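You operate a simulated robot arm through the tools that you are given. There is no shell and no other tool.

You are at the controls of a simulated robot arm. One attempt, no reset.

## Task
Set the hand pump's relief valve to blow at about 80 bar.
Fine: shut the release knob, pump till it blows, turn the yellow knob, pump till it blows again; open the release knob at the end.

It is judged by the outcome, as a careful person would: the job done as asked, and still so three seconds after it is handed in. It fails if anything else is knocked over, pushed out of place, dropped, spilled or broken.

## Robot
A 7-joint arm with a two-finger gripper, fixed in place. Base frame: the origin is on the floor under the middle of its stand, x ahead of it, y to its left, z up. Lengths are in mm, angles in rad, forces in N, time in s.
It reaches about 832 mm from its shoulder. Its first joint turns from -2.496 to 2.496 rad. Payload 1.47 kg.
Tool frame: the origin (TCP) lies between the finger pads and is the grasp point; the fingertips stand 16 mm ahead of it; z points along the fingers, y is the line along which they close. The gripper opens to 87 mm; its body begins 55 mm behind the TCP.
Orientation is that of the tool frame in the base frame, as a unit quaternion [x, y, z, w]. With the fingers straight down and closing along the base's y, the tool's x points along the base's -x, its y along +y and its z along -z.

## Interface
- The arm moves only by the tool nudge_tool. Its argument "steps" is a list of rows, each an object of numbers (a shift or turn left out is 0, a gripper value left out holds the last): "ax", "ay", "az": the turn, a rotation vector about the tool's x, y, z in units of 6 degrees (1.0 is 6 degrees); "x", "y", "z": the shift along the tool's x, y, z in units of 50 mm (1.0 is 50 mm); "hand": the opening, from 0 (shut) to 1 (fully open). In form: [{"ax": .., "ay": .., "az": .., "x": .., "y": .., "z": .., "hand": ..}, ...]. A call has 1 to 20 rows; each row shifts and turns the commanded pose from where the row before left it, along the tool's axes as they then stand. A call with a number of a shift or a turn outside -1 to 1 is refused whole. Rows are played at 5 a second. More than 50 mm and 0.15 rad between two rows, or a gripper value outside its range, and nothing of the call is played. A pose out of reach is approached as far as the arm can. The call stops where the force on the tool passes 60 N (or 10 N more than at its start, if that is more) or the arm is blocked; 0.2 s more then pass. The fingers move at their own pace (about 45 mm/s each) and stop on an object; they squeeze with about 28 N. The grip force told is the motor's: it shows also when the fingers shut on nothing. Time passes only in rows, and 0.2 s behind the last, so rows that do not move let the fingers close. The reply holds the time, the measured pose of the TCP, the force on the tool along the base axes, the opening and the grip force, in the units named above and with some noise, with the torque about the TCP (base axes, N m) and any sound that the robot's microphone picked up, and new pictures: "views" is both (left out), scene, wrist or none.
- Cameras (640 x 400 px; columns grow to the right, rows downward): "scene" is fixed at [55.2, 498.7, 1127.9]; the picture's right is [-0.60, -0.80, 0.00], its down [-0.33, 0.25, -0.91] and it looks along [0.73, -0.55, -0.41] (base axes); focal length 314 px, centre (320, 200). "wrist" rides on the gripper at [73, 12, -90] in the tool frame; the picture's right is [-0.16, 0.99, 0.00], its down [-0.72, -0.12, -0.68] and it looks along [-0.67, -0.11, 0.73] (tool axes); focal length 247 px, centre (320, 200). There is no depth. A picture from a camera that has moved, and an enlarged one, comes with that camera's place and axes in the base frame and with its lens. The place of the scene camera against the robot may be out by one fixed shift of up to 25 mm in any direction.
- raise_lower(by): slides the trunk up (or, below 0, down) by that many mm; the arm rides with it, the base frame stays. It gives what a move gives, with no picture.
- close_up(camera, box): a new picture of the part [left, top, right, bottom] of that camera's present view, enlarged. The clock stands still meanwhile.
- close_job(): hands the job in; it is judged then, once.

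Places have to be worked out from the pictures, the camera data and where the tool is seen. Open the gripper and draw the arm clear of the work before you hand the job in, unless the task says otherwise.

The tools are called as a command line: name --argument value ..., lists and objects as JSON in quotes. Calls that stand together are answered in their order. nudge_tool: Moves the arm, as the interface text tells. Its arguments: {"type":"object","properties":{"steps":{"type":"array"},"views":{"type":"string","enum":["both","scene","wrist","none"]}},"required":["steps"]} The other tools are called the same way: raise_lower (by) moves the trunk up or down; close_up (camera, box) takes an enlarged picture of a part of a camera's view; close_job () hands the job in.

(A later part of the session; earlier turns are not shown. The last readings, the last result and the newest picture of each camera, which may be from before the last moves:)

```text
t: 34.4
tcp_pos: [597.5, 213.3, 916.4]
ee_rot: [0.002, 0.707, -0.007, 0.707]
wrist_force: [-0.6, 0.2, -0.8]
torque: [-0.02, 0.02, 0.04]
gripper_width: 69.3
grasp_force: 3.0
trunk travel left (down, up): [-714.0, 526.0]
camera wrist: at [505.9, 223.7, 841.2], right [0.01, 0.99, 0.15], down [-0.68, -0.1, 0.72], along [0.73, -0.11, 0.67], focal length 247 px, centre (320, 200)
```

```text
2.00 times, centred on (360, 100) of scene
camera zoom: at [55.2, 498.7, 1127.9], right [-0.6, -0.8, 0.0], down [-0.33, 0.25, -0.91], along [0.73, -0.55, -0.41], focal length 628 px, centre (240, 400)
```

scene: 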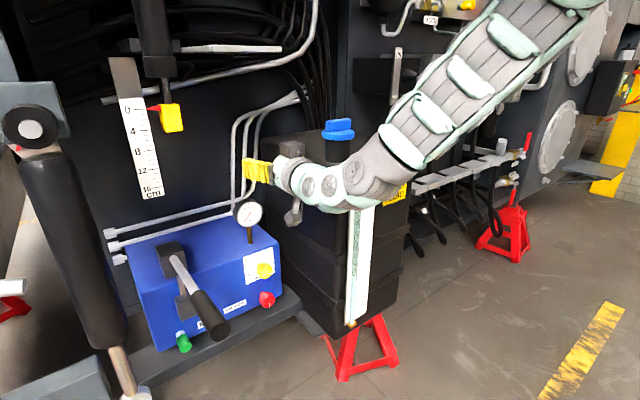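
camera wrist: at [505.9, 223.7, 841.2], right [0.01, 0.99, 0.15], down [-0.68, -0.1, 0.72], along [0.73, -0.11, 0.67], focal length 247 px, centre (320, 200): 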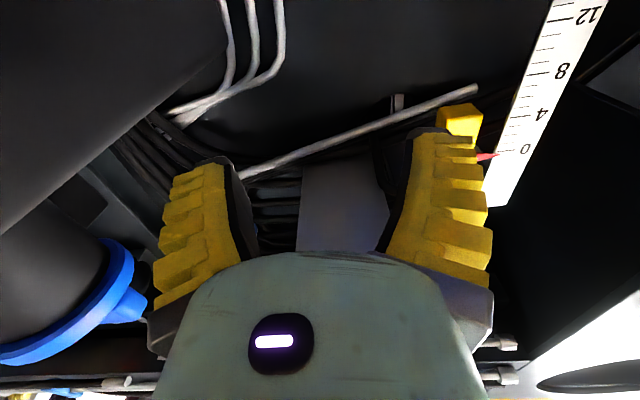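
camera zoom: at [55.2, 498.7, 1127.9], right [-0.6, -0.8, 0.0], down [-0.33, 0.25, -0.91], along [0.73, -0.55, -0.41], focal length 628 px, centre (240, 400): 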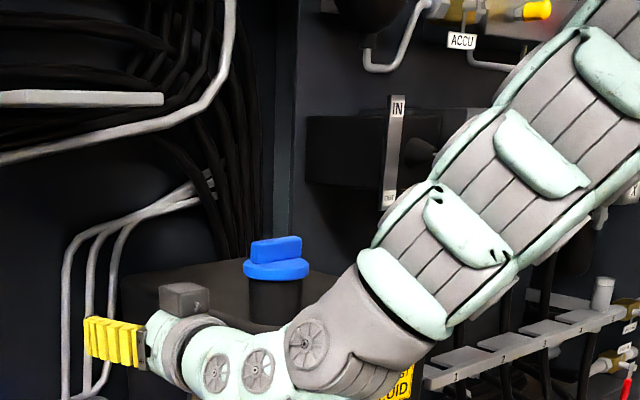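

The forearm rises steeply behind the wrist and stays in front of the tank. I'll lower another 250 mm and keep watching.

raise_lower --by -250

nudge_tool --steps '[{"az": 0}]' --views "both"

close_up --camera "scene" --box '[200, 150, 520, 350]'

```text
t: 37.0
tcp_pos: [596.3, 212.5, 665.1]
ee_rot: [0.001, 0.707, -0.005, 0.707]
wrist_force: [0.8, 0.2, 0.4]
torque: [0.02, 0.01, -0.01]
gripper_width: 69.2
grasp_force: 2.7
trunk travel left (down, up): [-464.0, 776.0]
```

```text
t: 37.4
tcp_pos: [597.6, 211.9, 666.4]
ee_rot: [0.002, 0.707, -0.006, 0.707]
wrist_force: [0.3, -0.4, -0.5]
torque: [0.01, -0.01, -0.01]
gripper_width: 69.4
grasp_force: 2.6
trunk travel left (down, up): [-464.0, 776.0]
camera wrist: at [506.0, 223.7, 591.3], right [0.01, 0.99, 0.15], down [-0.68, -0.1, 0.72], along [0.73, -0.11, 0.67], focal length 247 px, centre (320, 200)
```

scene: 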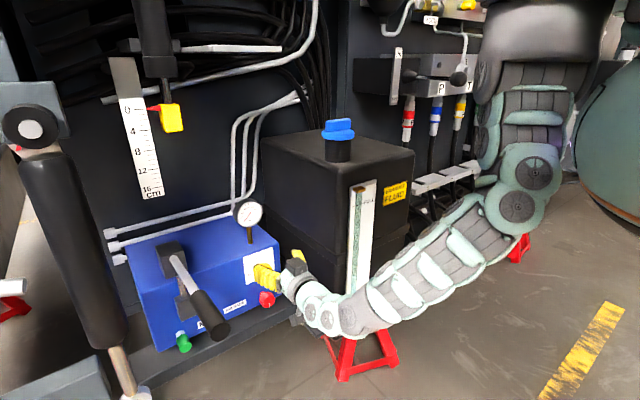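
wrist: 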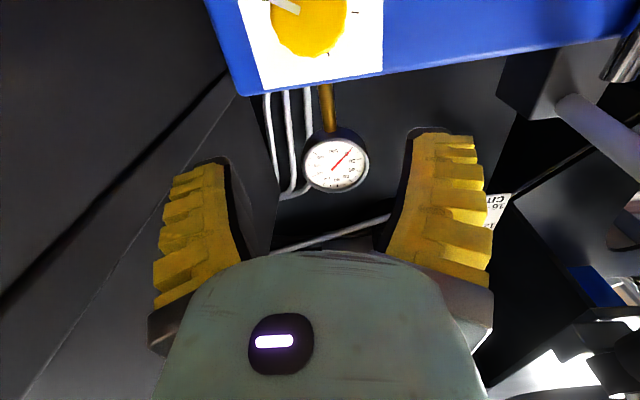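

```text
2.00 times, centred on (360, 250) of scene
camera zoom: at [55.2, 498.7, 1127.9], right [-0.6, -0.8, 0.0], down [-0.33, 0.25, -0.91], along [0.73, -0.55, -0.41], focal length 628 px, centre (240, 100)
```

zoom: 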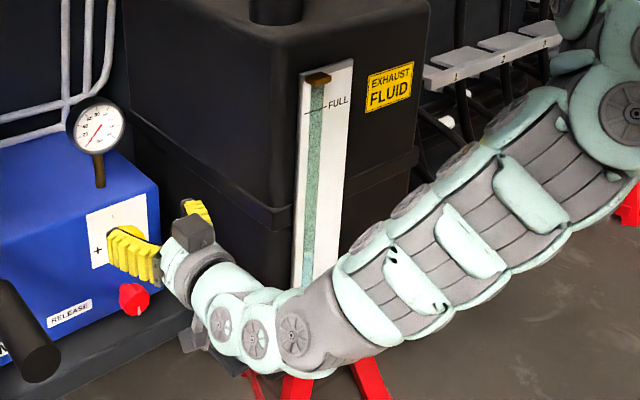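

The posture is good: the elbow is off to the right and the forearm passes in front of the tank with clearance. I'll lower another 150 mm to the red knob's level.

raise_lower --by -150

nudge_tool --steps '[{"az": 0}]' --views "both"

close_up --camera "wrist" --box '[240, 0, 400, 200]'

close_up --camera "scene" --box '[200, 200, 440, 400]'

```text
t: 39.1
tcp_pos: [597.7, 211.0, 516.4]
ee_rot: [0.001, 0.707, -0.007, 0.707]
wrist_force: [0.1, 0.2, 0.2]
torque: [-0.01, -0.01, -0.02]
gripper_width: 69.3
grasp_force: 3.1
trunk travel left (down, up): [-314.0, 926.0]
```

```text
t: 39.5
tcp_pos: [597.5, 212.8, 516.5]
ee_rot: [0.001, 0.707, -0.006, 0.707]
wrist_force: [0.4, -1.0, -1.3]
torque: [0.03, 0.03, -0.01]
gripper_width: 69.2
grasp_force: 3.0
trunk travel left (down, up): [-314.0, 926.0]
camera wrist: at [505.9, 223.6, 441.2], right [0.01, 0.99, 0.15], down [-0.68, -0.1, 0.72], along [0.73, -0.11, 0.67], focal length 247 px, centre (320, 200)
```

scene: 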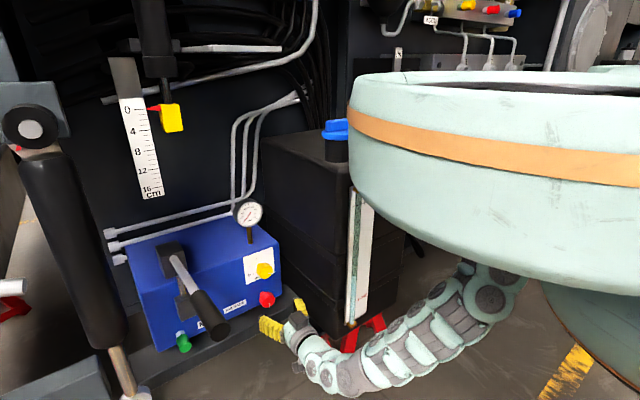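
wrist: 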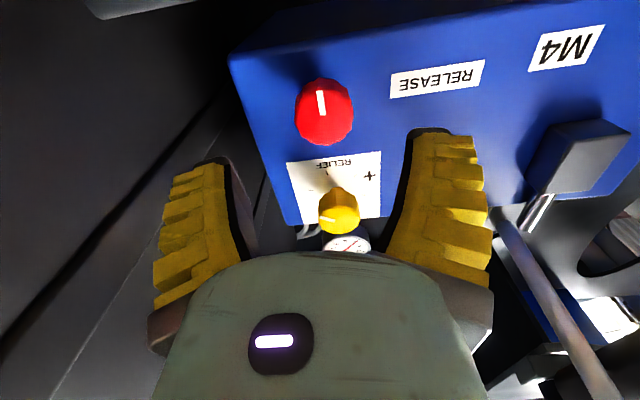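

```text
2.00 times, centred on (320, 100) of wrist
camera zoom: at [505.9, 223.6, 441.2], right [0.01, 0.99, 0.15], down [-0.68, -0.1, 0.72], along [0.73, -0.11, 0.67], focal length 494 px, centre (320, 400)
```

zoom: 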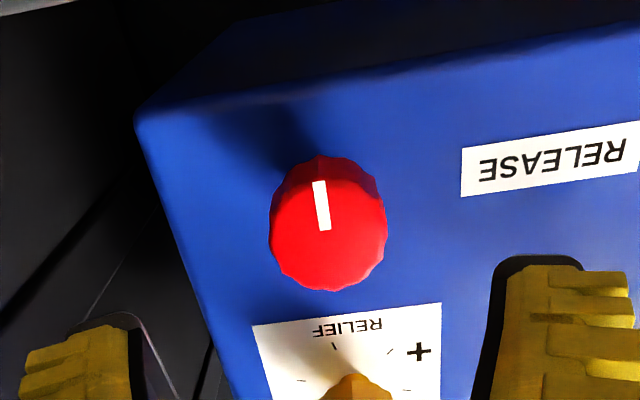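

```text
2.00 times, centred on (320, 300) of scene
camera zoom: at [55.2, 498.7, 1127.9], right [-0.6, -0.8, 0.0], down [-0.33, 0.25, -0.91], along [0.73, -0.55, -0.41], focal length 628 px, centre (320, 0)
```

zoom: 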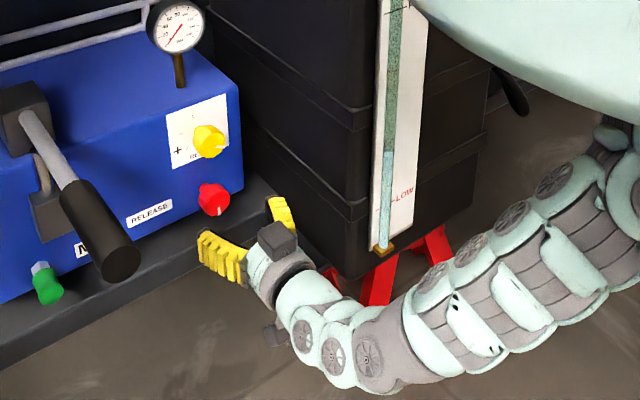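

The torso and arm are clear, and the red knob's front is at about (664, 214.5, 511). I'll align on it and advance to just short of the knob.

nudge_tool --steps '[{"x": 0.1, "y": 0.03}, {"z": 0.4}, {"z": 0.4}]' --views "both"

close_up --camera "wrist" --box '[220, 40, 440, 260]'

close_up --camera "scene" --box '[200, 240, 380, 390]'

```text
t: 40.3
tcp_pos: [634.9, 217.3, 511.4]
ee_rot: [0.002, 0.707, -0.005, 0.707]
wrist_force: [-1.0, 1.3, 0.2]
torque: [0.01, 0.01, -0.08]
gripper_width: 69.2
grasp_force: 3.1
trunk travel left (down, up): [-314.0, 926.0]
camera wrist: at [544.6, 229.0, 437.4], right [0.01, 0.99, 0.15], down [-0.68, -0.11, 0.72], along [0.73, -0.11, 0.67], focal length 247 px, centre (320, 200)
```

scene: 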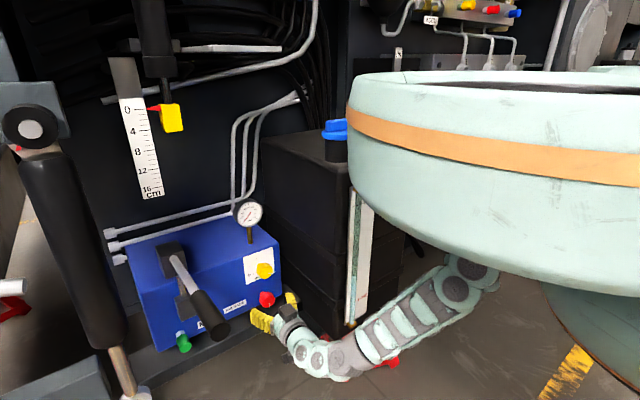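
wrist: 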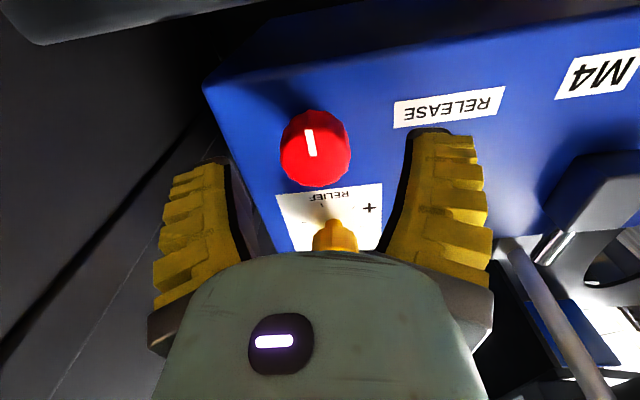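

```text
1.82 times, centred on (330, 150) of wrist
camera zoom: at [544.6, 229.0, 437.4], right [0.01, 0.99, 0.15], down [-0.68, -0.11, 0.72], along [0.73, -0.11, 0.67], focal length 449 px, centre (302, 291)
```

zoom: 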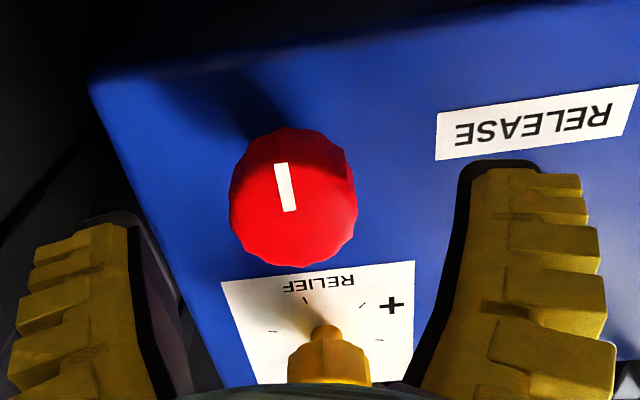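

```text
2.67 times, centred on (290, 315) of scene
camera zoom: at [55.2, 498.7, 1127.9], right [-0.6, -0.8, 0.0], down [-0.33, 0.25, -0.91], along [0.73, -0.55, -0.41], focal length 837 px, centre (400, -107)
```

zoom: 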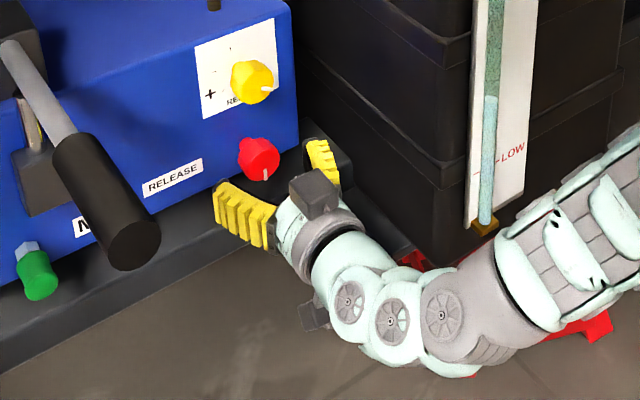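

The TCP is about 3.5 mm too far left of the knob. I'll correct that and then advance so the pads straddle the knob.

nudge_tool --steps '[{"y": -0.07}, {"z": 0.28}, {"z": 0.28}]' --views "both"

close_up --camera "wrist" --box '[220, 60, 440, 260]'

close_up --camera "scene" --box '[220, 240, 340, 360]'

```text
t: 41.1
tcp_pos: [665.8, 210.6, 512.8]
ee_rot: [0.002, 0.707, -0.006, 0.708]
wrist_force: [0.1, -0.1, 0.1]
torque: [0.02, 0.02, 0.0]
gripper_width: 69.3
grasp_force: 2.9
trunk travel left (down, up): [-314.0, 926.0]
camera wrist: at [574.8, 220.7, 437.3], right [0.01, 0.99, 0.15], down [-0.68, -0.1, 0.72], along [0.73, -0.11, 0.67], focal length 247 px, centre (320, 200)
```

scene: 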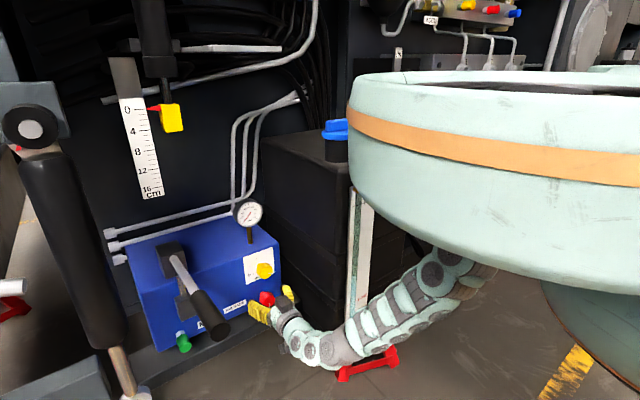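
wrist: 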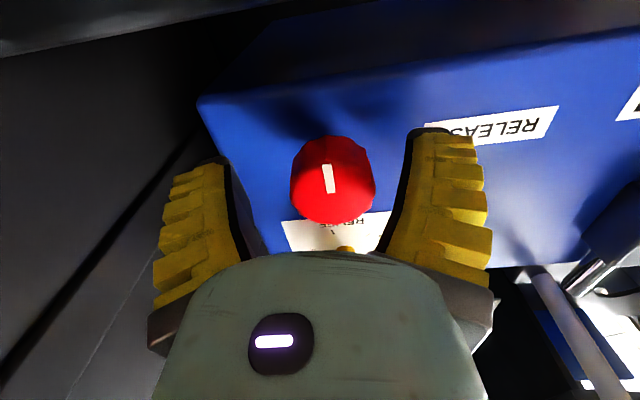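

```text
2.00 times, centred on (330, 160) of wrist
camera zoom: at [574.8, 220.7, 437.3], right [0.01, 0.99, 0.15], down [-0.68, -0.1, 0.72], along [0.73, -0.11, 0.67], focal length 494 px, centre (300, 280)
```

zoom: 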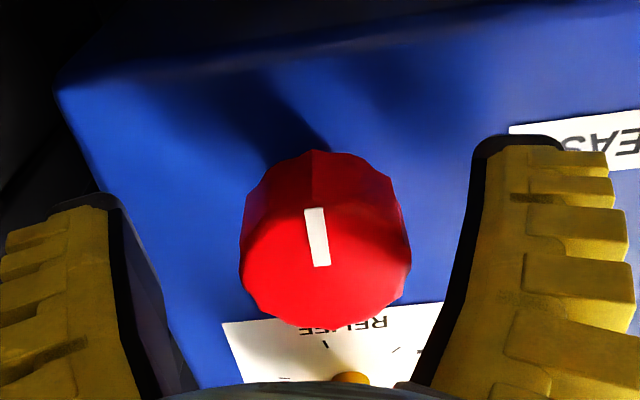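

```text
3.33 times, centred on (280, 300) of scene
camera zoom: at [55.2, 498.7, 1127.9], right [-0.6, -0.8, 0.0], down [-0.33, 0.25, -0.91], along [0.73, -0.55, -0.41], focal length 1046 px, centre (453, -133)
```

zoom: 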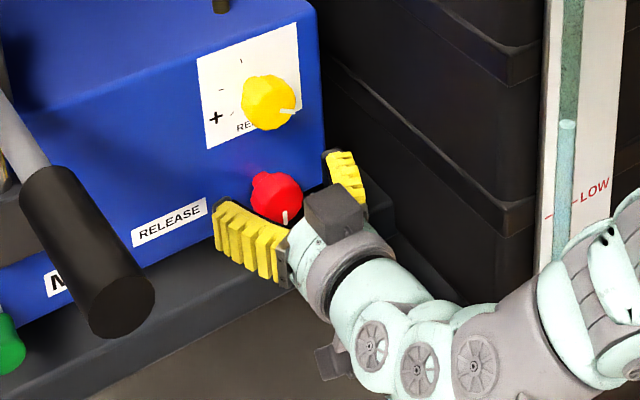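

The knob sits 3–4 mm to the left of the tool centre, and its front is at x≈661. I'll nudge over and close the fingers on it.

nudge_tool --steps '[{"y": 0.07}, {"hand": 0.35}, {"hand": 0.35}, {"hand": 0.35}, {"hand": 0.35}]' --views "both"

close_up --camera "wrist" --box '[220, 60, 440, 260]'

```text
t: 42.3
tcp_pos: [664.3, 214.7, 511.4]
ee_rot: [0.001, 0.707, -0.005, 0.707]
wrist_force: [0.8, 0.4, -0.3]
torque: [0.0, 0.0, 0.01]
gripper_width: 37.3
grasp_force: 4.7
trunk travel left (down, up): [-314.0, 926.0]
camera wrist: at [573.5, 225.2, 436.7], right [0.01, 0.99, 0.15], down [-0.68, -0.1, 0.72], along [0.73, -0.11, 0.67], focal length 247 px, centre (320, 200)
```

scene: 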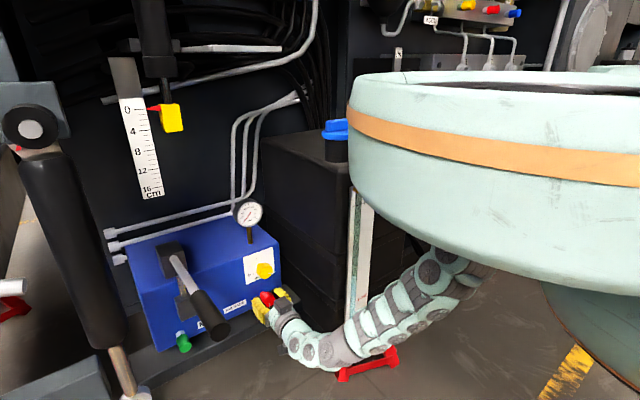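
wrist: 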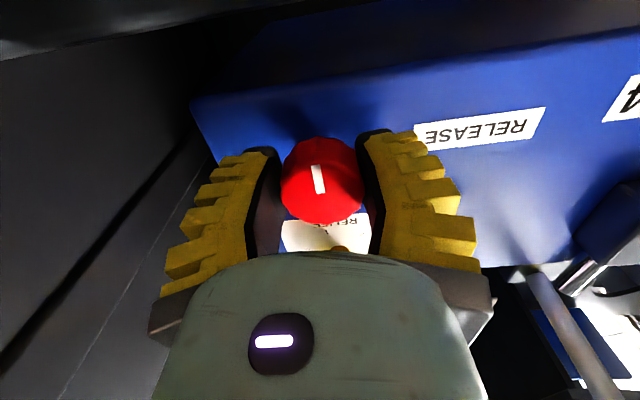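

```text
2.00 times, centred on (330, 160) of wrist
camera zoom: at [573.5, 225.2, 436.7], right [0.01, 0.99, 0.15], down [-0.68, -0.1, 0.72], along [0.73, -0.11, 0.67], focal length 494 px, centre (300, 280)
```

zoom: 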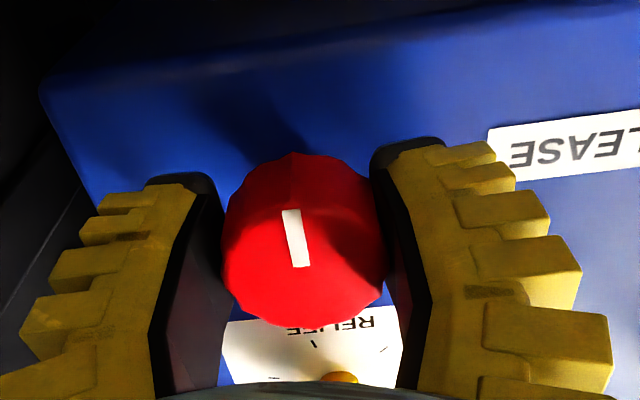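

The fingers are on the knob, about 38 mm apart. I'll squeeze fully and turn it clockwise in small steps, watching the torque.

nudge_tool --steps '[{"hand": 0}, {"hand": 0}, {"az": 1}, {"az": 1}, {"az": 1}, {"az": 1}, {"az": 1}]' --views "wrist"

```text
t: 43.9
tcp_pos: [664.0, 214.8, 511.5]
ee_rot: [0.186, 0.681, 0.181, 0.685]
wrist_force: [-11.3, 0.5, 13.6]
torque: [-0.01, -0.03, -0.1]
gripper_width: 30.9
grasp_force: 29.7
trunk travel left (down, up): [-314.0, 926.0]
camera wrist: at [573.1, 261.4, 451.9], right [0.01, 0.78, 0.63], down [-0.69, -0.45, 0.57], along [0.73, -0.43, 0.53], focal length 247 px, centre (320, 200)
```

wrist: 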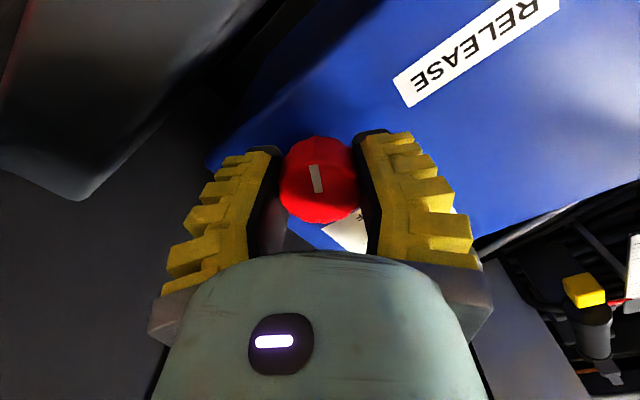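

The knob turned 30° with the gripper at low torque. I'll continue clockwise.

nudge_tool --steps '[{"az": 1}, {"az": 1}, {"az": 1}, {"az": 1}, {"az": 1}, {"az": 1}, {"az": 1}, {"az": 1}]' --views "both"

```text
t: 44.9
tcp_pos: [672.8, 206.0, 554.5]
ee_rot: [0.304, 0.635, 0.289, 0.648]
wrist_force: [-23.3, -16.2, 6.1]
torque: [-1.1, -0.1, 0.2]
gripper_width: 0.0
grasp_force: 27.6
out of reach, approached as far as the arm can: row 1, 2, 3, 4
trunk travel left (down, up): [-314.0, 926.0]
stopped in row 4: the force on the tool passed its limit at 80 N (the readings are from after the stop); the commanded pose is now the measured one
camera wrist: at [584.0, 271.0, 513.2], right [0.01, 0.52, 0.86], down [-0.7, -0.61, 0.37], along [0.71, -0.6, 0.36], focal length 247 px, centre (320, 200)
```

scene: 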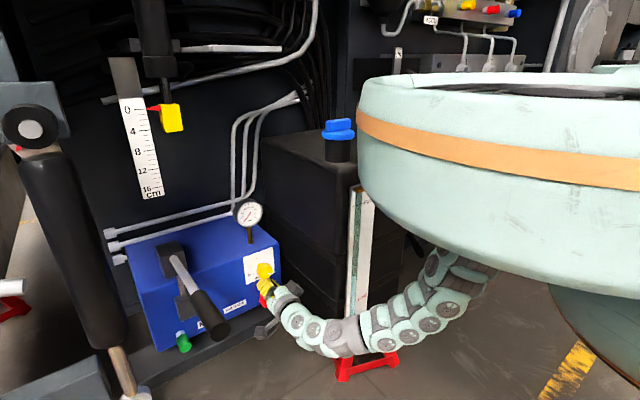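
wrist: 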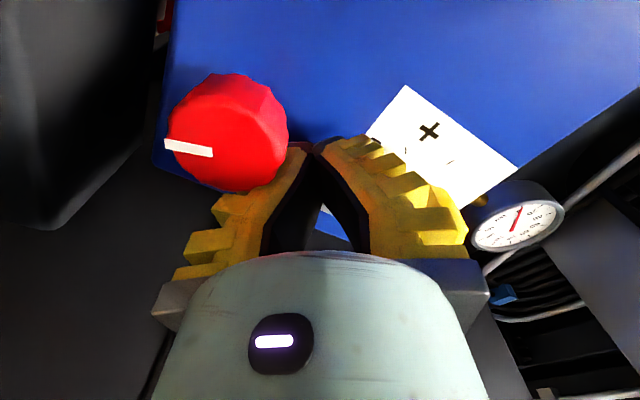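

The roll ran out of range and the gripper slipped off upwards, but nothing was damaged. From the pointer, the knob now sits a little counter-clockwise of where it started. I'll back straight out from between the knobs.

nudge_tool --steps '[{"z": -0.4}, {"z": -0.6}, {"z": -0.6}]' --views "both"

close_up --camera "wrist" --box '[160, 0, 520, 220]'

```text
t: 45.7
tcp_pos: [600.2, 214.8, 560.2]
ee_rot: [0.306, 0.632, 0.297, 0.647]
wrist_force: [0.5, -0.6, -0.4]
torque: [0.02, 0.01, 0.03]
gripper_width: 0.2
grasp_force: 27.8
trunk travel left (down, up): [-314.0, 926.0]
camera wrist: at [511.0, 279.4, 519.2], right [0.0, 0.51, 0.86], down [-0.7, -0.62, 0.36], along [0.72, -0.6, 0.36], focal length 247 px, centre (320, 200)
```

scene: 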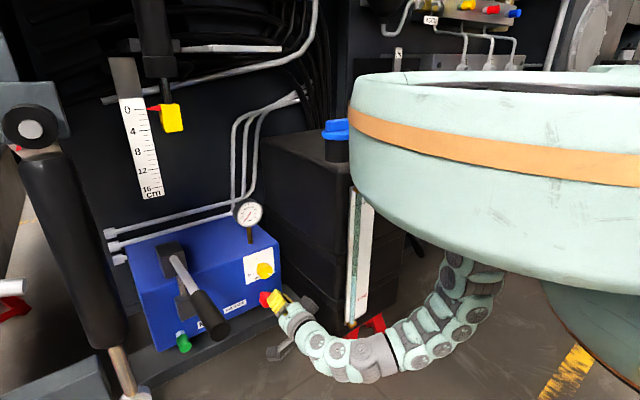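
wrist: 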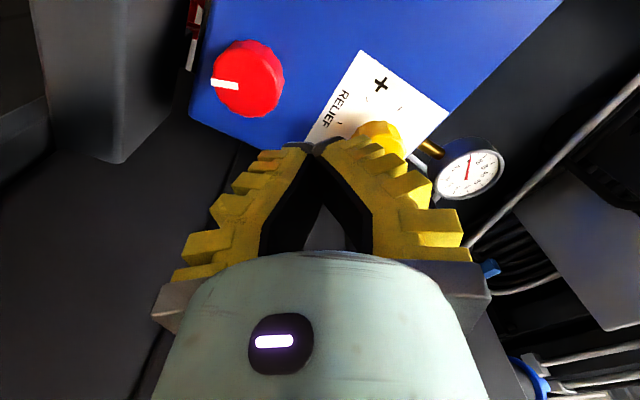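

```text
1.78 times, centred on (340, 110) of wrist
camera zoom: at [511.0, 279.4, 519.2], right [0.0, 0.51, 0.86], down [-0.7, -0.62, 0.36], along [0.72, -0.6, 0.36], focal length 439 px, centre (284, 360)
```

zoom: 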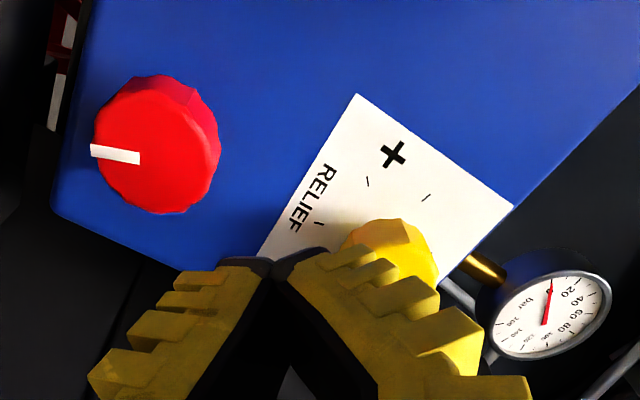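

Pulled back to x=600 with roll at about +51°. Here the tool is a bit higher relative to the trunk, so I'll test how much more clockwise roll is available.

nudge_tool --steps '[{"az": 1, "hand": 0.75}, {"az": 1}, {"az": 1}, {"az": 1}, {"az": 1}]' --views "none"

```text
t: 46.9
tcp_pos: [615.9, 239.0, 604.5]
ee_rot: [0.431, 0.555, 0.424, 0.571]
wrist_force: [0.0, 0.2, -0.1]
torque: [0.03, 0.01, -0.03]
gripper_width: 69.6
grasp_force: 3.4
out of reach, approached as far as the arm can: row 3, 4, 5
trunk travel left (down, up): [-314.0, 926.0]
```

Roll reached about 74° by drifting to a higher position relative to the trunk, so a lower shoulder gives more roll range. I'll move the tool up and slightly right, then lower the trunk.

nudge_tool --steps '[{"x": -0.134, "y": 0.48}, {"x": -0.134, "y": 0.48}, {"x": -0.24, "y": -0.07}, {"x": -0.24, "y": -0.07}]' --views "scene"

```text
t: 47.9
tcp_pos: [612.8, 213.4, 652.1]
ee_rot: [0.43, 0.555, 0.424, 0.572]
wrist_force: [-0.6, 0.1, -0.2]
torque: [-0.01, -0.01, 0.01]
gripper_width: 69.2
grasp_force: 3.6
trunk travel left (down, up): [-314.0, 926.0]
```

scene: 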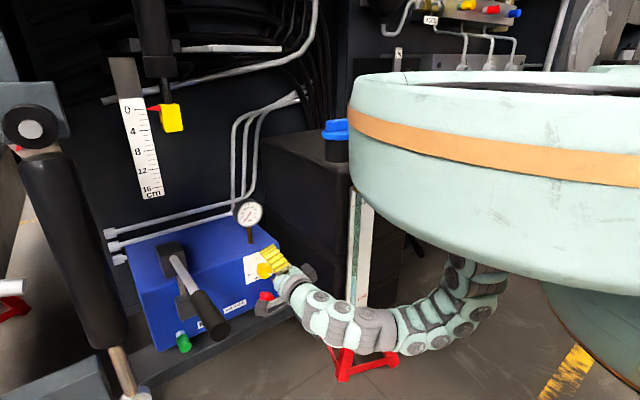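

Reached cleanly. I'll lower the trunk by 140 mm, bringing the tool to the red knob's height with the shoulder lower.

raise_lower --by -140

nudge_tool --steps '[{"az": 0.5}, {"az": 0.5}]' --views "both"

```text
t: 49.5
tcp_pos: [613.5, 213.2, 512.3]
ee_rot: [0.43, 0.555, 0.426, 0.571]
wrist_force: [0.4, -0.5, -0.1]
torque: [0.03, -0.01, -0.04]
gripper_width: 69.4
grasp_force: 2.5
trunk travel left (down, up): [-174.0, 1066.0]
```

```text
t: 50.1
tcp_pos: [613.9, 213.4, 512.9]
ee_rot: [0.458, 0.531, 0.455, 0.548]
wrist_force: [-0.6, 0.0, 0.5]
torque: [-0.02, 0.01, -0.01]
gripper_width: 69.2
grasp_force: 3.4
trunk travel left (down, up): [-174.0, 1066.0]
camera wrist: at [525.2, 288.8, 509.0], right [-0.01, 0.01, 1.0], down [-0.7, -0.72, 0.0], along [0.72, -0.7, 0.01], focal length 247 px, centre (320, 200)
```

scene: 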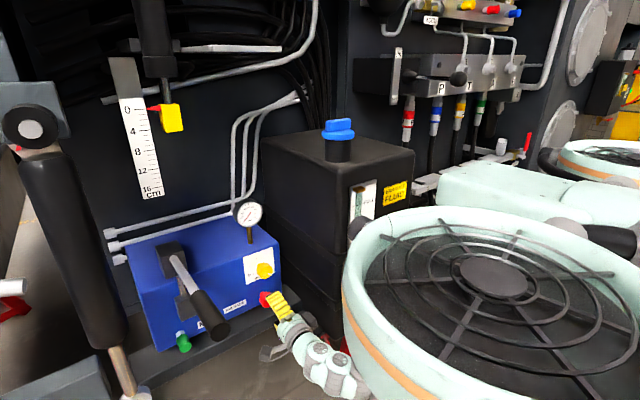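
wrist: 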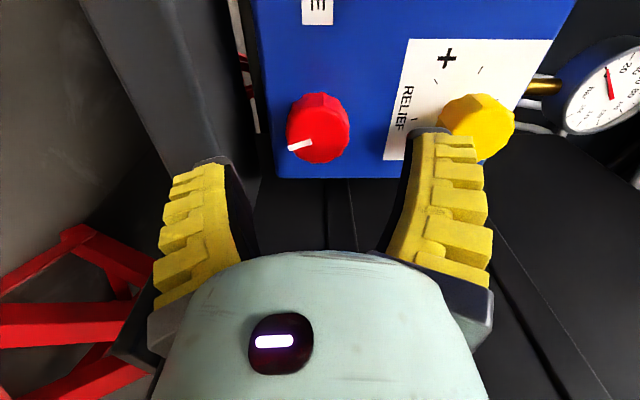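

The roll is now 80° without drift. I'll test how far it goes at this trunk height.

nudge_tool --steps '[{"az": 1, "hand": 0.6}, {"az": 1}, {"az": 1}, {"az": 1}, {"az": 1}]' --views "none"

```text
t: 51.4
tcp_pos: [618.2, 245.2, 549.2]
ee_rot: [0.56, 0.426, 0.557, 0.441]
wrist_force: [0.1, 1.1, -0.1]
torque: [-0.03, 0.02, -0.04]
gripper_width: 57.2
grasp_force: 3.5
out of reach, approached as far as the arm can: row 3, 4, 5
trunk travel left (down, up): [-174.0, 1066.0]
```

The limit is about 95° here, with drift beyond that. I'll roll back the other way to about −16°, so that one grip gives more than 100° of clockwise turning.

nudge_tool --steps '[{"az": -1}, {"az": -1}, {"az": -1}, {"az": -1}, {"az": -1}, {"az": -1}, {"az": -1}, {"az": -1}, {"az": -1}, {"az": -1}, {"az": -1}, {"az": -1}, {"az": -1}, {"az": -1}, {"az": -1}, {"az": -1}, {"az": -1}, {"az": -1}, {"az": -1}, {"az": -1}]' --views "both"

```text
t: 55.5
tcp_pos: [618.1, 242.5, 548.0]
ee_rot: [-0.089, 0.698, -0.105, 0.703]
wrist_force: [0.2, 0.7, -1.0]
torque: [-0.01, 0.03, 0.01]
gripper_width: 57.4
grasp_force: 3.8
trunk travel left (down, up): [-174.0, 1066.0]
camera wrist: at [527.3, 235.0, 471.6], right [0.02, 0.99, -0.12], down [-0.69, 0.1, 0.72], along [0.73, 0.06, 0.68], focal length 247 px, centre (320, 200)
```

scene: 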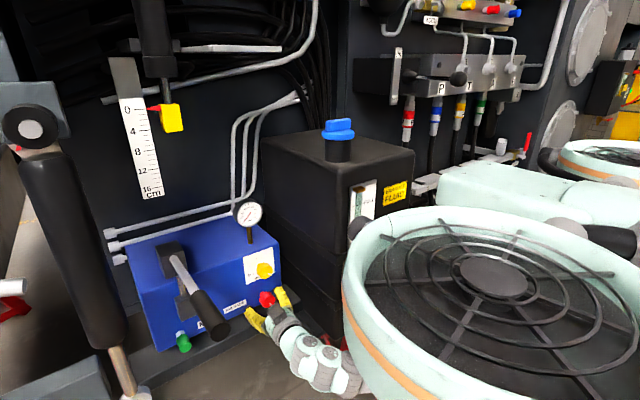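
wrist: 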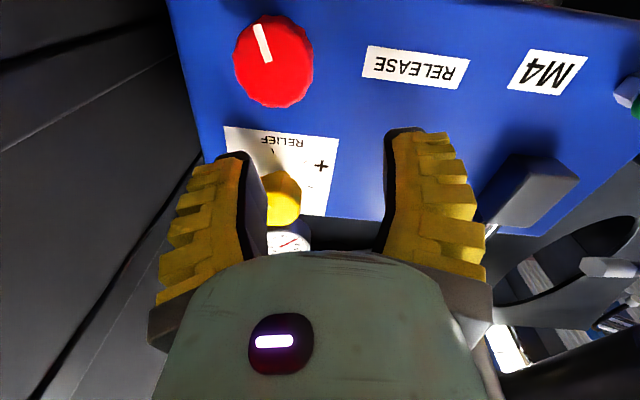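

Roll is now −16° with no drift. I'll line up with the red knob again, standing off at x≈625.

nudge_tool --steps '[{"x": 0.425, "y": -0.175, "z": 0.07}, {"x": 0.425, "y": -0.175, "z": 0.07}]' --views "wrist"

close_up --camera "wrist" --box '[220, 40, 440, 240]'

```text
t: 56.1
tcp_pos: [623.6, 213.1, 512.6]
ee_rot: [-0.089, 0.698, -0.105, 0.703]
wrist_force: [-0.6, -0.3, 0.2]
torque: [0.03, -0.04, 0.02]
gripper_width: 57.5
grasp_force: 3.5
trunk travel left (down, up): [-174.0, 1066.0]
camera wrist: at [533.4, 206.8, 436.3], right [0.02, 0.99, -0.11], down [-0.69, 0.1, 0.72], along [0.73, 0.06, 0.68], focal length 247 px, centre (320, 200)
```

wrist: 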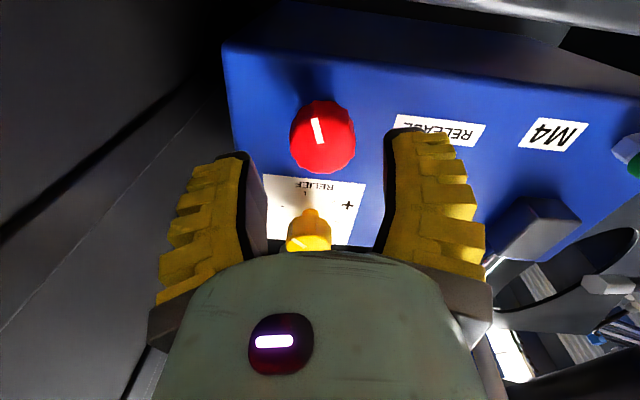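

```text
2.00 times, centred on (330, 140) of wrist
camera zoom: at [533.4, 206.8, 436.3], right [0.02, 0.99, -0.11], down [-0.69, 0.1, 0.72], along [0.73, 0.06, 0.68], focal length 494 px, centre (300, 320)
```

zoom: 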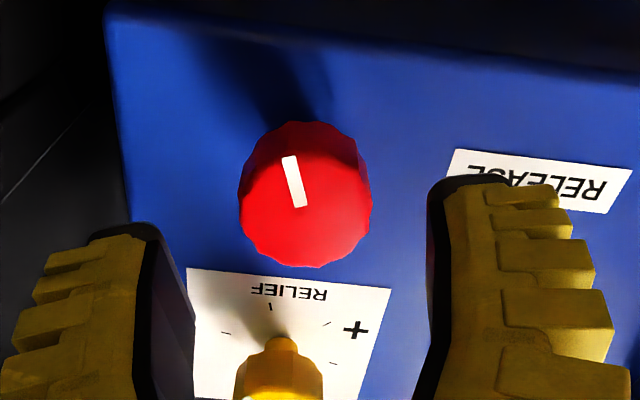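

Well aligned on the knob. I'll advance 40 mm and close.

nudge_tool --steps '[{"x": 0.03, "z": 0.3}, {"z": 0.3}, {"z": 0.22}, {"hand": 0.4}, {"hand": 0.4}, {"hand": 0.4}]' --views "wrist"

close_up --camera "wrist" --box '[220, 80, 440, 280]'

```text
t: 57.5
tcp_pos: [665.7, 212.4, 512.1]
ee_rot: [-0.089, 0.698, -0.103, 0.703]
wrist_force: [-0.3, -0.4, -0.7]
torque: [0.01, 0.02, -0.02]
gripper_width: 40.6
grasp_force: 4.4
trunk travel left (down, up): [-174.0, 1066.0]
camera wrist: at [575.9, 205.3, 435.7], right [0.02, 0.99, -0.11], down [-0.69, 0.1, 0.72], along [0.73, 0.06, 0.68], focal length 247 px, centre (320, 200)
```

wrist: 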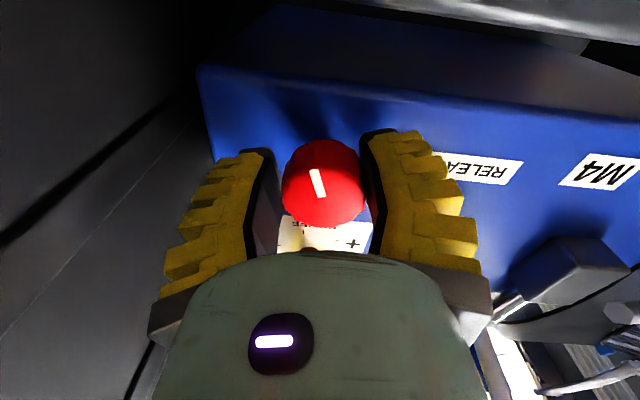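

```text
2.00 times, centred on (330, 180) of wrist
camera zoom: at [575.9, 205.3, 435.7], right [0.02, 0.99, -0.11], down [-0.69, 0.1, 0.72], along [0.73, 0.06, 0.68], focal length 494 px, centre (300, 240)
```

zoom: 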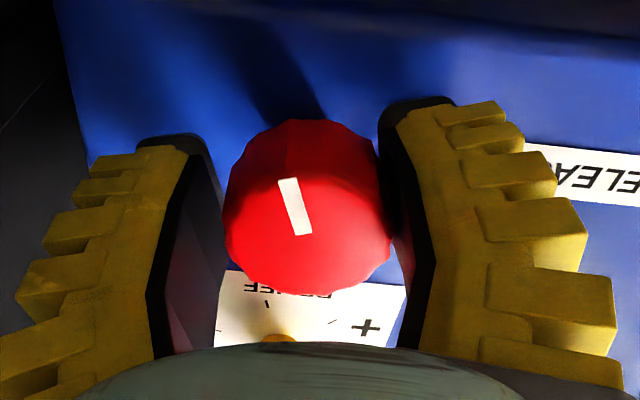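

Now I'll squeeze fully and rotate clockwise in stages.

nudge_tool --steps '[{"hand": 0}, {"hand": 0}, {"az": 1}, {"az": 1}, {"az": 1}, {"az": 1}, {"az": 1}, {"az": 1}, {"az": 1}]' --views "wrist"

```text
t: 59.5
tcp_pos: [663.8, 214.5, 511.6]
ee_rot: [0.167, 0.683, 0.156, 0.693]
wrist_force: [0.0, 5.9, -2.6]
torque: [0.02, 0.15, -0.03]
gripper_width: 27.7
grasp_force: 29.9
trunk travel left (down, up): [-174.0, 1066.0]
camera wrist: at [575.0, 258.8, 448.7], right [0.01, 0.81, 0.58], down [-0.69, -0.41, 0.59], along [0.72, -0.41, 0.56], focal length 247 px, centre (320, 200)
```

wrist: 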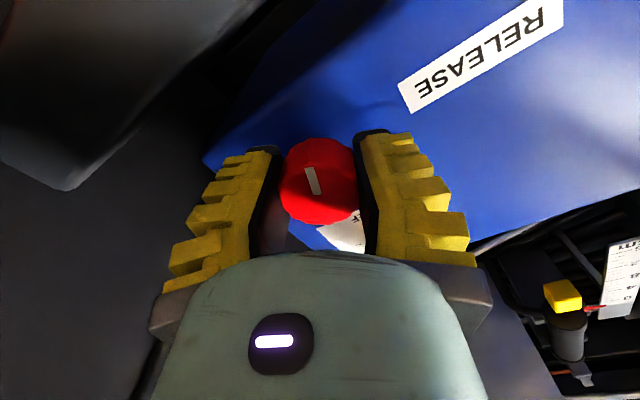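

It turned smoothly, with the pointer fixed relative to the fingers. Continuing clockwise.

nudge_tool --steps '[{"az": 1}, {"az": 1}, {"az": 1}, {"az": 1}, {"az": 1}]' --views "wrist"

```text
t: 60.8
tcp_pos: [664.8, 214.6, 511.9]
ee_rot: [0.339, 0.616, 0.331, 0.629]
wrist_force: [-1.9, 5.2, 0.0]
torque: [0.01, 0.32, -0.13]
gripper_width: 27.8
grasp_force: 29.9
trunk travel left (down, up): [-174.0, 1066.0]
camera wrist: at [575.2, 283.3, 478.3], right [0.0, 0.41, 0.91], down [-0.7, -0.65, 0.3], along [0.72, -0.63, 0.29], focal length 247 px, centre (320, 200)
```

wrist: 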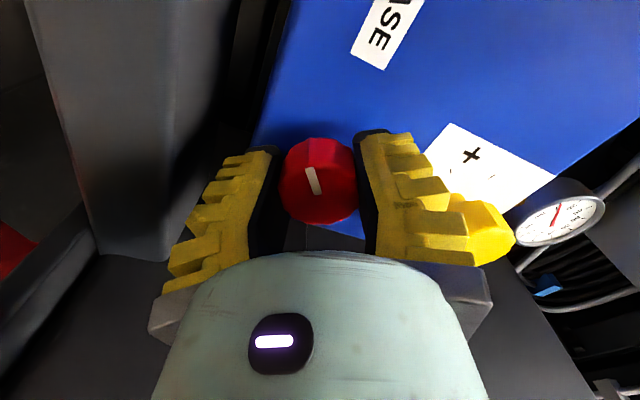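

Still no stop, and the finger keeps a safe gap from the yellow knob. I'll continue to roughly 85°.

nudge_tool --steps '[{"az": 1}, {"az": 1}, {"az": 1}, {"az": 1}, {"az": 0.7}]' --views "both"

```text
t: 62.0
tcp_pos: [665.1, 215.4, 512.2]
ee_rot: [0.478, 0.515, 0.474, 0.531]
wrist_force: [-3.4, 5.8, 2.8]
torque: [-0.01, 0.49, -0.2]
gripper_width: 28.0
grasp_force: 30.5
trunk travel left (down, up): [-174.0, 1066.0]
camera wrist: at [575.1, 289.7, 513.6], right [-0.01, -0.07, 1.0], down [-0.69, -0.72, -0.06], along [0.72, -0.69, -0.04], focal length 247 px, centre (320, 200)
```

scene: 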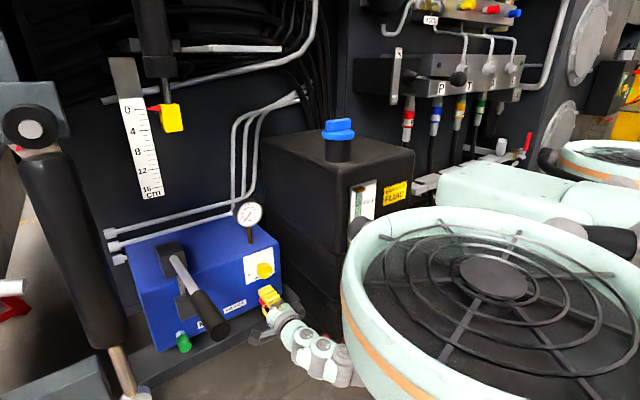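
wrist: 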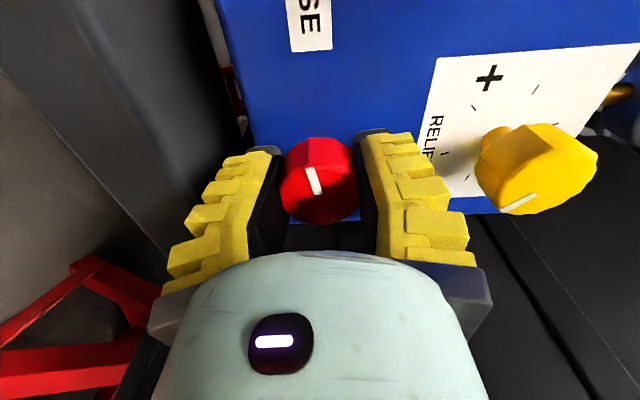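

About 100° turned with no stop felt. I'll open the fingers in place, roll back around the knob, and regrip for another stroke.

nudge_tool --steps '[{"hand": 0.62}, {"hand": 0.62}, {"az": -1}, {"az": -1}, {"az": -1}, {"az": -1}, {"az": -1}, {"az": -1}, {"az": -1}, {"az": -1}, {"az": -1}, {"az": -1}, {"az": -1}, {"az": -1}, {"az": -1}, {"az": -1}, {"az": -1}, {"az": -1}, {"az": -0.7}]' --views "wrist"

close_up --camera "wrist" --box '[220, 80, 440, 280]'

```text
t: 66.0
tcp_pos: [665.8, 212.5, 512.1]
ee_rot: [-0.091, 0.698, -0.103, 0.703]
wrist_force: [0.3, -0.2, 0.0]
torque: [-0.01, -0.01, -0.01]
gripper_width: 58.7
grasp_force: 3.3
trunk travel left (down, up): [-174.0, 1066.0]
camera wrist: at [575.1, 205.7, 434.7], right [0.02, 0.99, -0.12], down [-0.69, 0.1, 0.72], along [0.73, 0.07, 0.68], focal length 247 px, centre (320, 200)
```

wrist: 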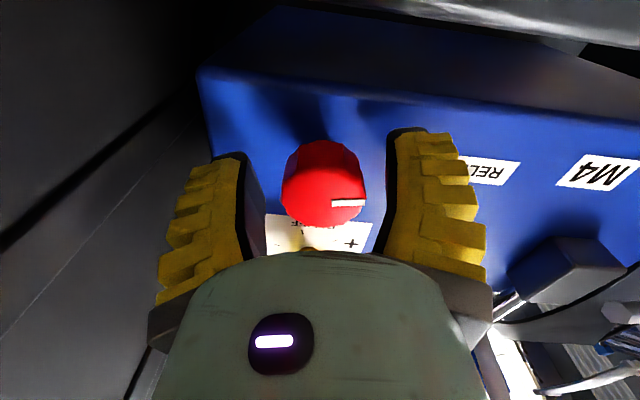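

```text
2.00 times, centred on (330, 180) of wrist
camera zoom: at [575.1, 205.7, 434.7], right [0.02, 0.99, -0.12], down [-0.69, 0.1, 0.72], along [0.73, 0.07, 0.68], focal length 494 px, centre (300, 240)
```

zoom: 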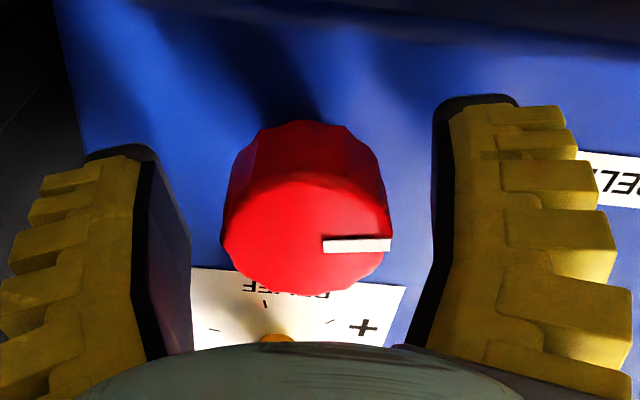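

The pointer is now near 9 o'clock, about 80° clockwise of its original position. I'll regrip and do another clockwise stroke, looking for a stop.

nudge_tool --steps '[{"hand": 0}, {"hand": 0}, {"hand": 0}, {"az": 1}, {"az": 1}, {"az": 1}, {"az": 1}]' --views "wrist"

```text
t: 67.5
tcp_pos: [664.6, 215.1, 511.6]
ee_rot: [0.057, 0.701, 0.046, 0.709]
wrist_force: [-2.5, 4.3, -0.5]
torque: [0.0, -0.36, -0.02]
gripper_width: 29.2
grasp_force: 29.8
trunk travel left (down, up): [-174.0, 1066.0]
camera wrist: at [574.4, 238.2, 437.5], right [0.01, 0.95, 0.3], down [-0.69, -0.21, 0.69], along [0.72, -0.22, 0.66], focal length 247 px, centre (320, 200)
```

wrist: 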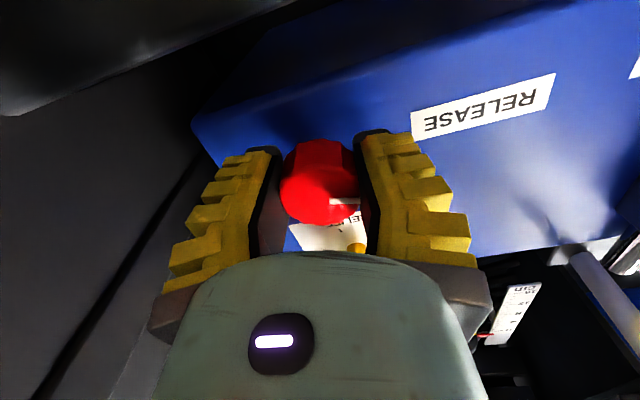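

Still turning freely. Continuing.

nudge_tool --steps '[{"az": 1}, {"az": 1}, {"az": 1}, {"az": 1}, {"az": 1}, {"az": 1}]' --views "wrist"

```text
t: 69.0
tcp_pos: [664.0, 215.8, 510.2]
ee_rot: [0.273, 0.649, 0.263, 0.66]
wrist_force: [-3.1, 6.3, -1.6]
torque: [-0.03, 0.27, -0.08]
gripper_width: 27.5
grasp_force: 29.8
trunk travel left (down, up): [-174.0, 1066.0]
camera wrist: at [574.6, 275.9, 464.4], right [0.0, 0.59, 0.81], down [-0.7, -0.58, 0.43], along [0.72, -0.56, 0.41], focal length 247 px, centre (320, 200)
```

wrist: 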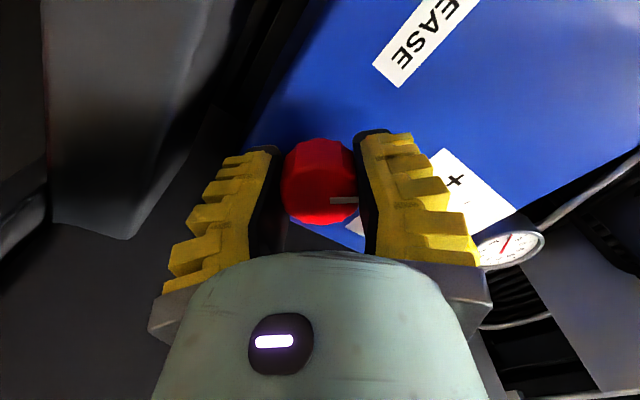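

Torque remains near zero. I'll finish this stroke.

nudge_tool --steps '[{"az": 1}, {"az": 1}, {"az": 1}, {"az": 1}, {"az": 1}, {"az": 1}]' --views "wrist"

```text
t: 70.3
tcp_pos: [664.7, 215.4, 511.0]
ee_rot: [0.461, 0.533, 0.455, 0.546]
wrist_force: [-3.0, 8.1, 2.8]
torque: [-0.02, 0.31, 0.1]
gripper_width: 28.2
grasp_force: 30.0
trunk travel left (down, up): [-174.0, 1066.0]
camera wrist: at [574.7, 290.4, 508.2], right [-0.01, 0.01, 1.0], down [-0.69, -0.72, 0.0], along [0.72, -0.69, 0.01], focal length 247 px, centre (320, 200)
```

wrist: 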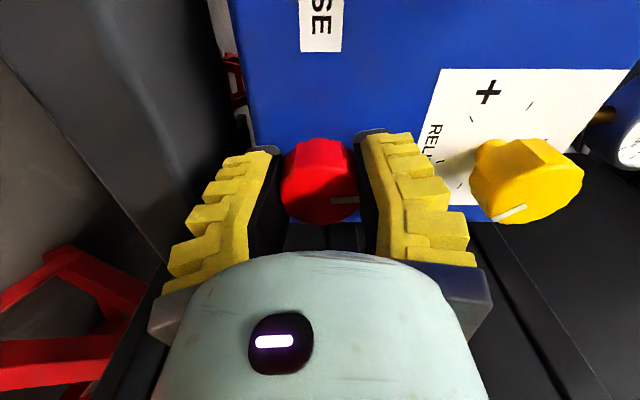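

The pointer is now at about 12 o'clock and there's still no stop. I'll do another regrip and clockwise stroke.

nudge_tool --steps '[{"hand": 0.62}, {"hand": 0.62}, {"az": -1}, {"az": -1}, {"az": -1}, {"az": -1}, {"az": -1}, {"az": -1}, {"az": -1}, {"az": -1}, {"az": -1}, {"az": -1}, {"az": -1}, {"az": -1}, {"az": -1}, {"az": -1}, {"az": -1}, {"az": -1}]' --views "none"

nudge_tool --steps '[{"hand": 0}, {"hand": 0}, {"hand": 0}, {"az": 1}, {"az": 1}, {"az": 1}, {"az": 1}]' --views "wrist"

```text
t: 74.2
tcp_pos: [665.2, 212.3, 511.7]
ee_rot: [-0.09, 0.698, -0.105, 0.703]
wrist_force: [-0.3, 0.8, 0.0]
torque: [0.01, 0.0, -0.02]
gripper_width: 58.7
grasp_force: 3.8
trunk travel left (down, up): [-174.0, 1066.0]
```

```text
t: 75.8
tcp_pos: [662.9, 214.3, 510.7]
ee_rot: [0.058, 0.701, 0.047, 0.71]
wrist_force: [-8.0, 2.0, 7.2]
torque: [-0.54, -0.1, 0.05]
gripper_width: 27.3
grasp_force: 30.0
trunk travel left (down, up): [-174.0, 1066.0]
camera wrist: at [574.1, 238.1, 438.1], right [0.01, 0.95, 0.3], down [-0.69, -0.21, 0.69], along [0.72, -0.22, 0.66], focal length 247 px, centre (320, 200)
```

wrist: 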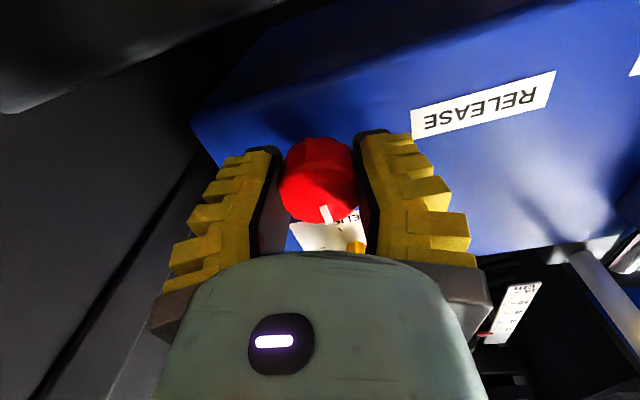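

A resisting torque of −0.54 N·m has appeared with the pointer at 12 o'clock, so the knob has reached its shut stop. I'll take a closer look.

close_up --camera "wrist" --box '[240, 100, 400, 260]'

nudge_tool --steps '[{"az": 0.5}, {"az": 0.5}]' --views "wrist"

```text
2.50 times, centred on (320, 180) of wrist
camera zoom: at [574.1, 238.1, 438.1], right [0.01, 0.95, 0.3], down [-0.69, -0.21, 0.69], along [0.72, -0.22, 0.66], focal length 617 px, centre (320, 250)
```

zoom: 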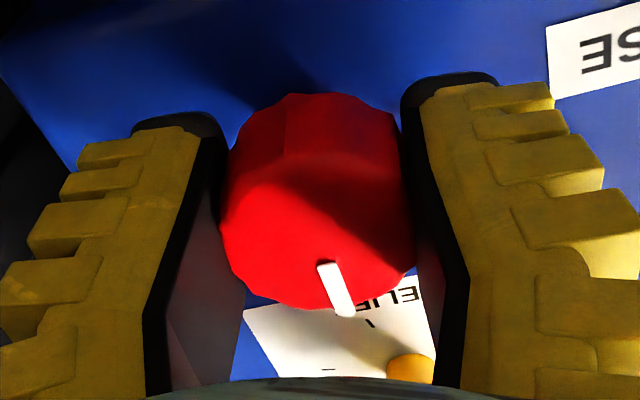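

```text
t: 76.3
tcp_pos: [664.2, 214.1, 511.2]
ee_rot: [0.096, 0.697, 0.083, 0.706]
wrist_force: [-8.9, 2.5, 11.1]
torque: [-0.69, -0.07, 0.01]
gripper_width: 27.1
grasp_force: 29.8
trunk travel left (down, up): [-174.0, 1066.0]
camera wrist: at [574.4, 245.3, 440.8], right [0.01, 0.92, 0.4], down [-0.69, -0.28, 0.66], along [0.72, -0.29, 0.63], focal length 247 px, centre (320, 200)
```

wrist: 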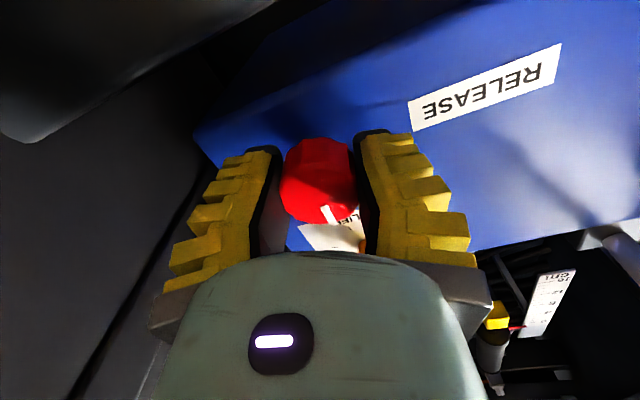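

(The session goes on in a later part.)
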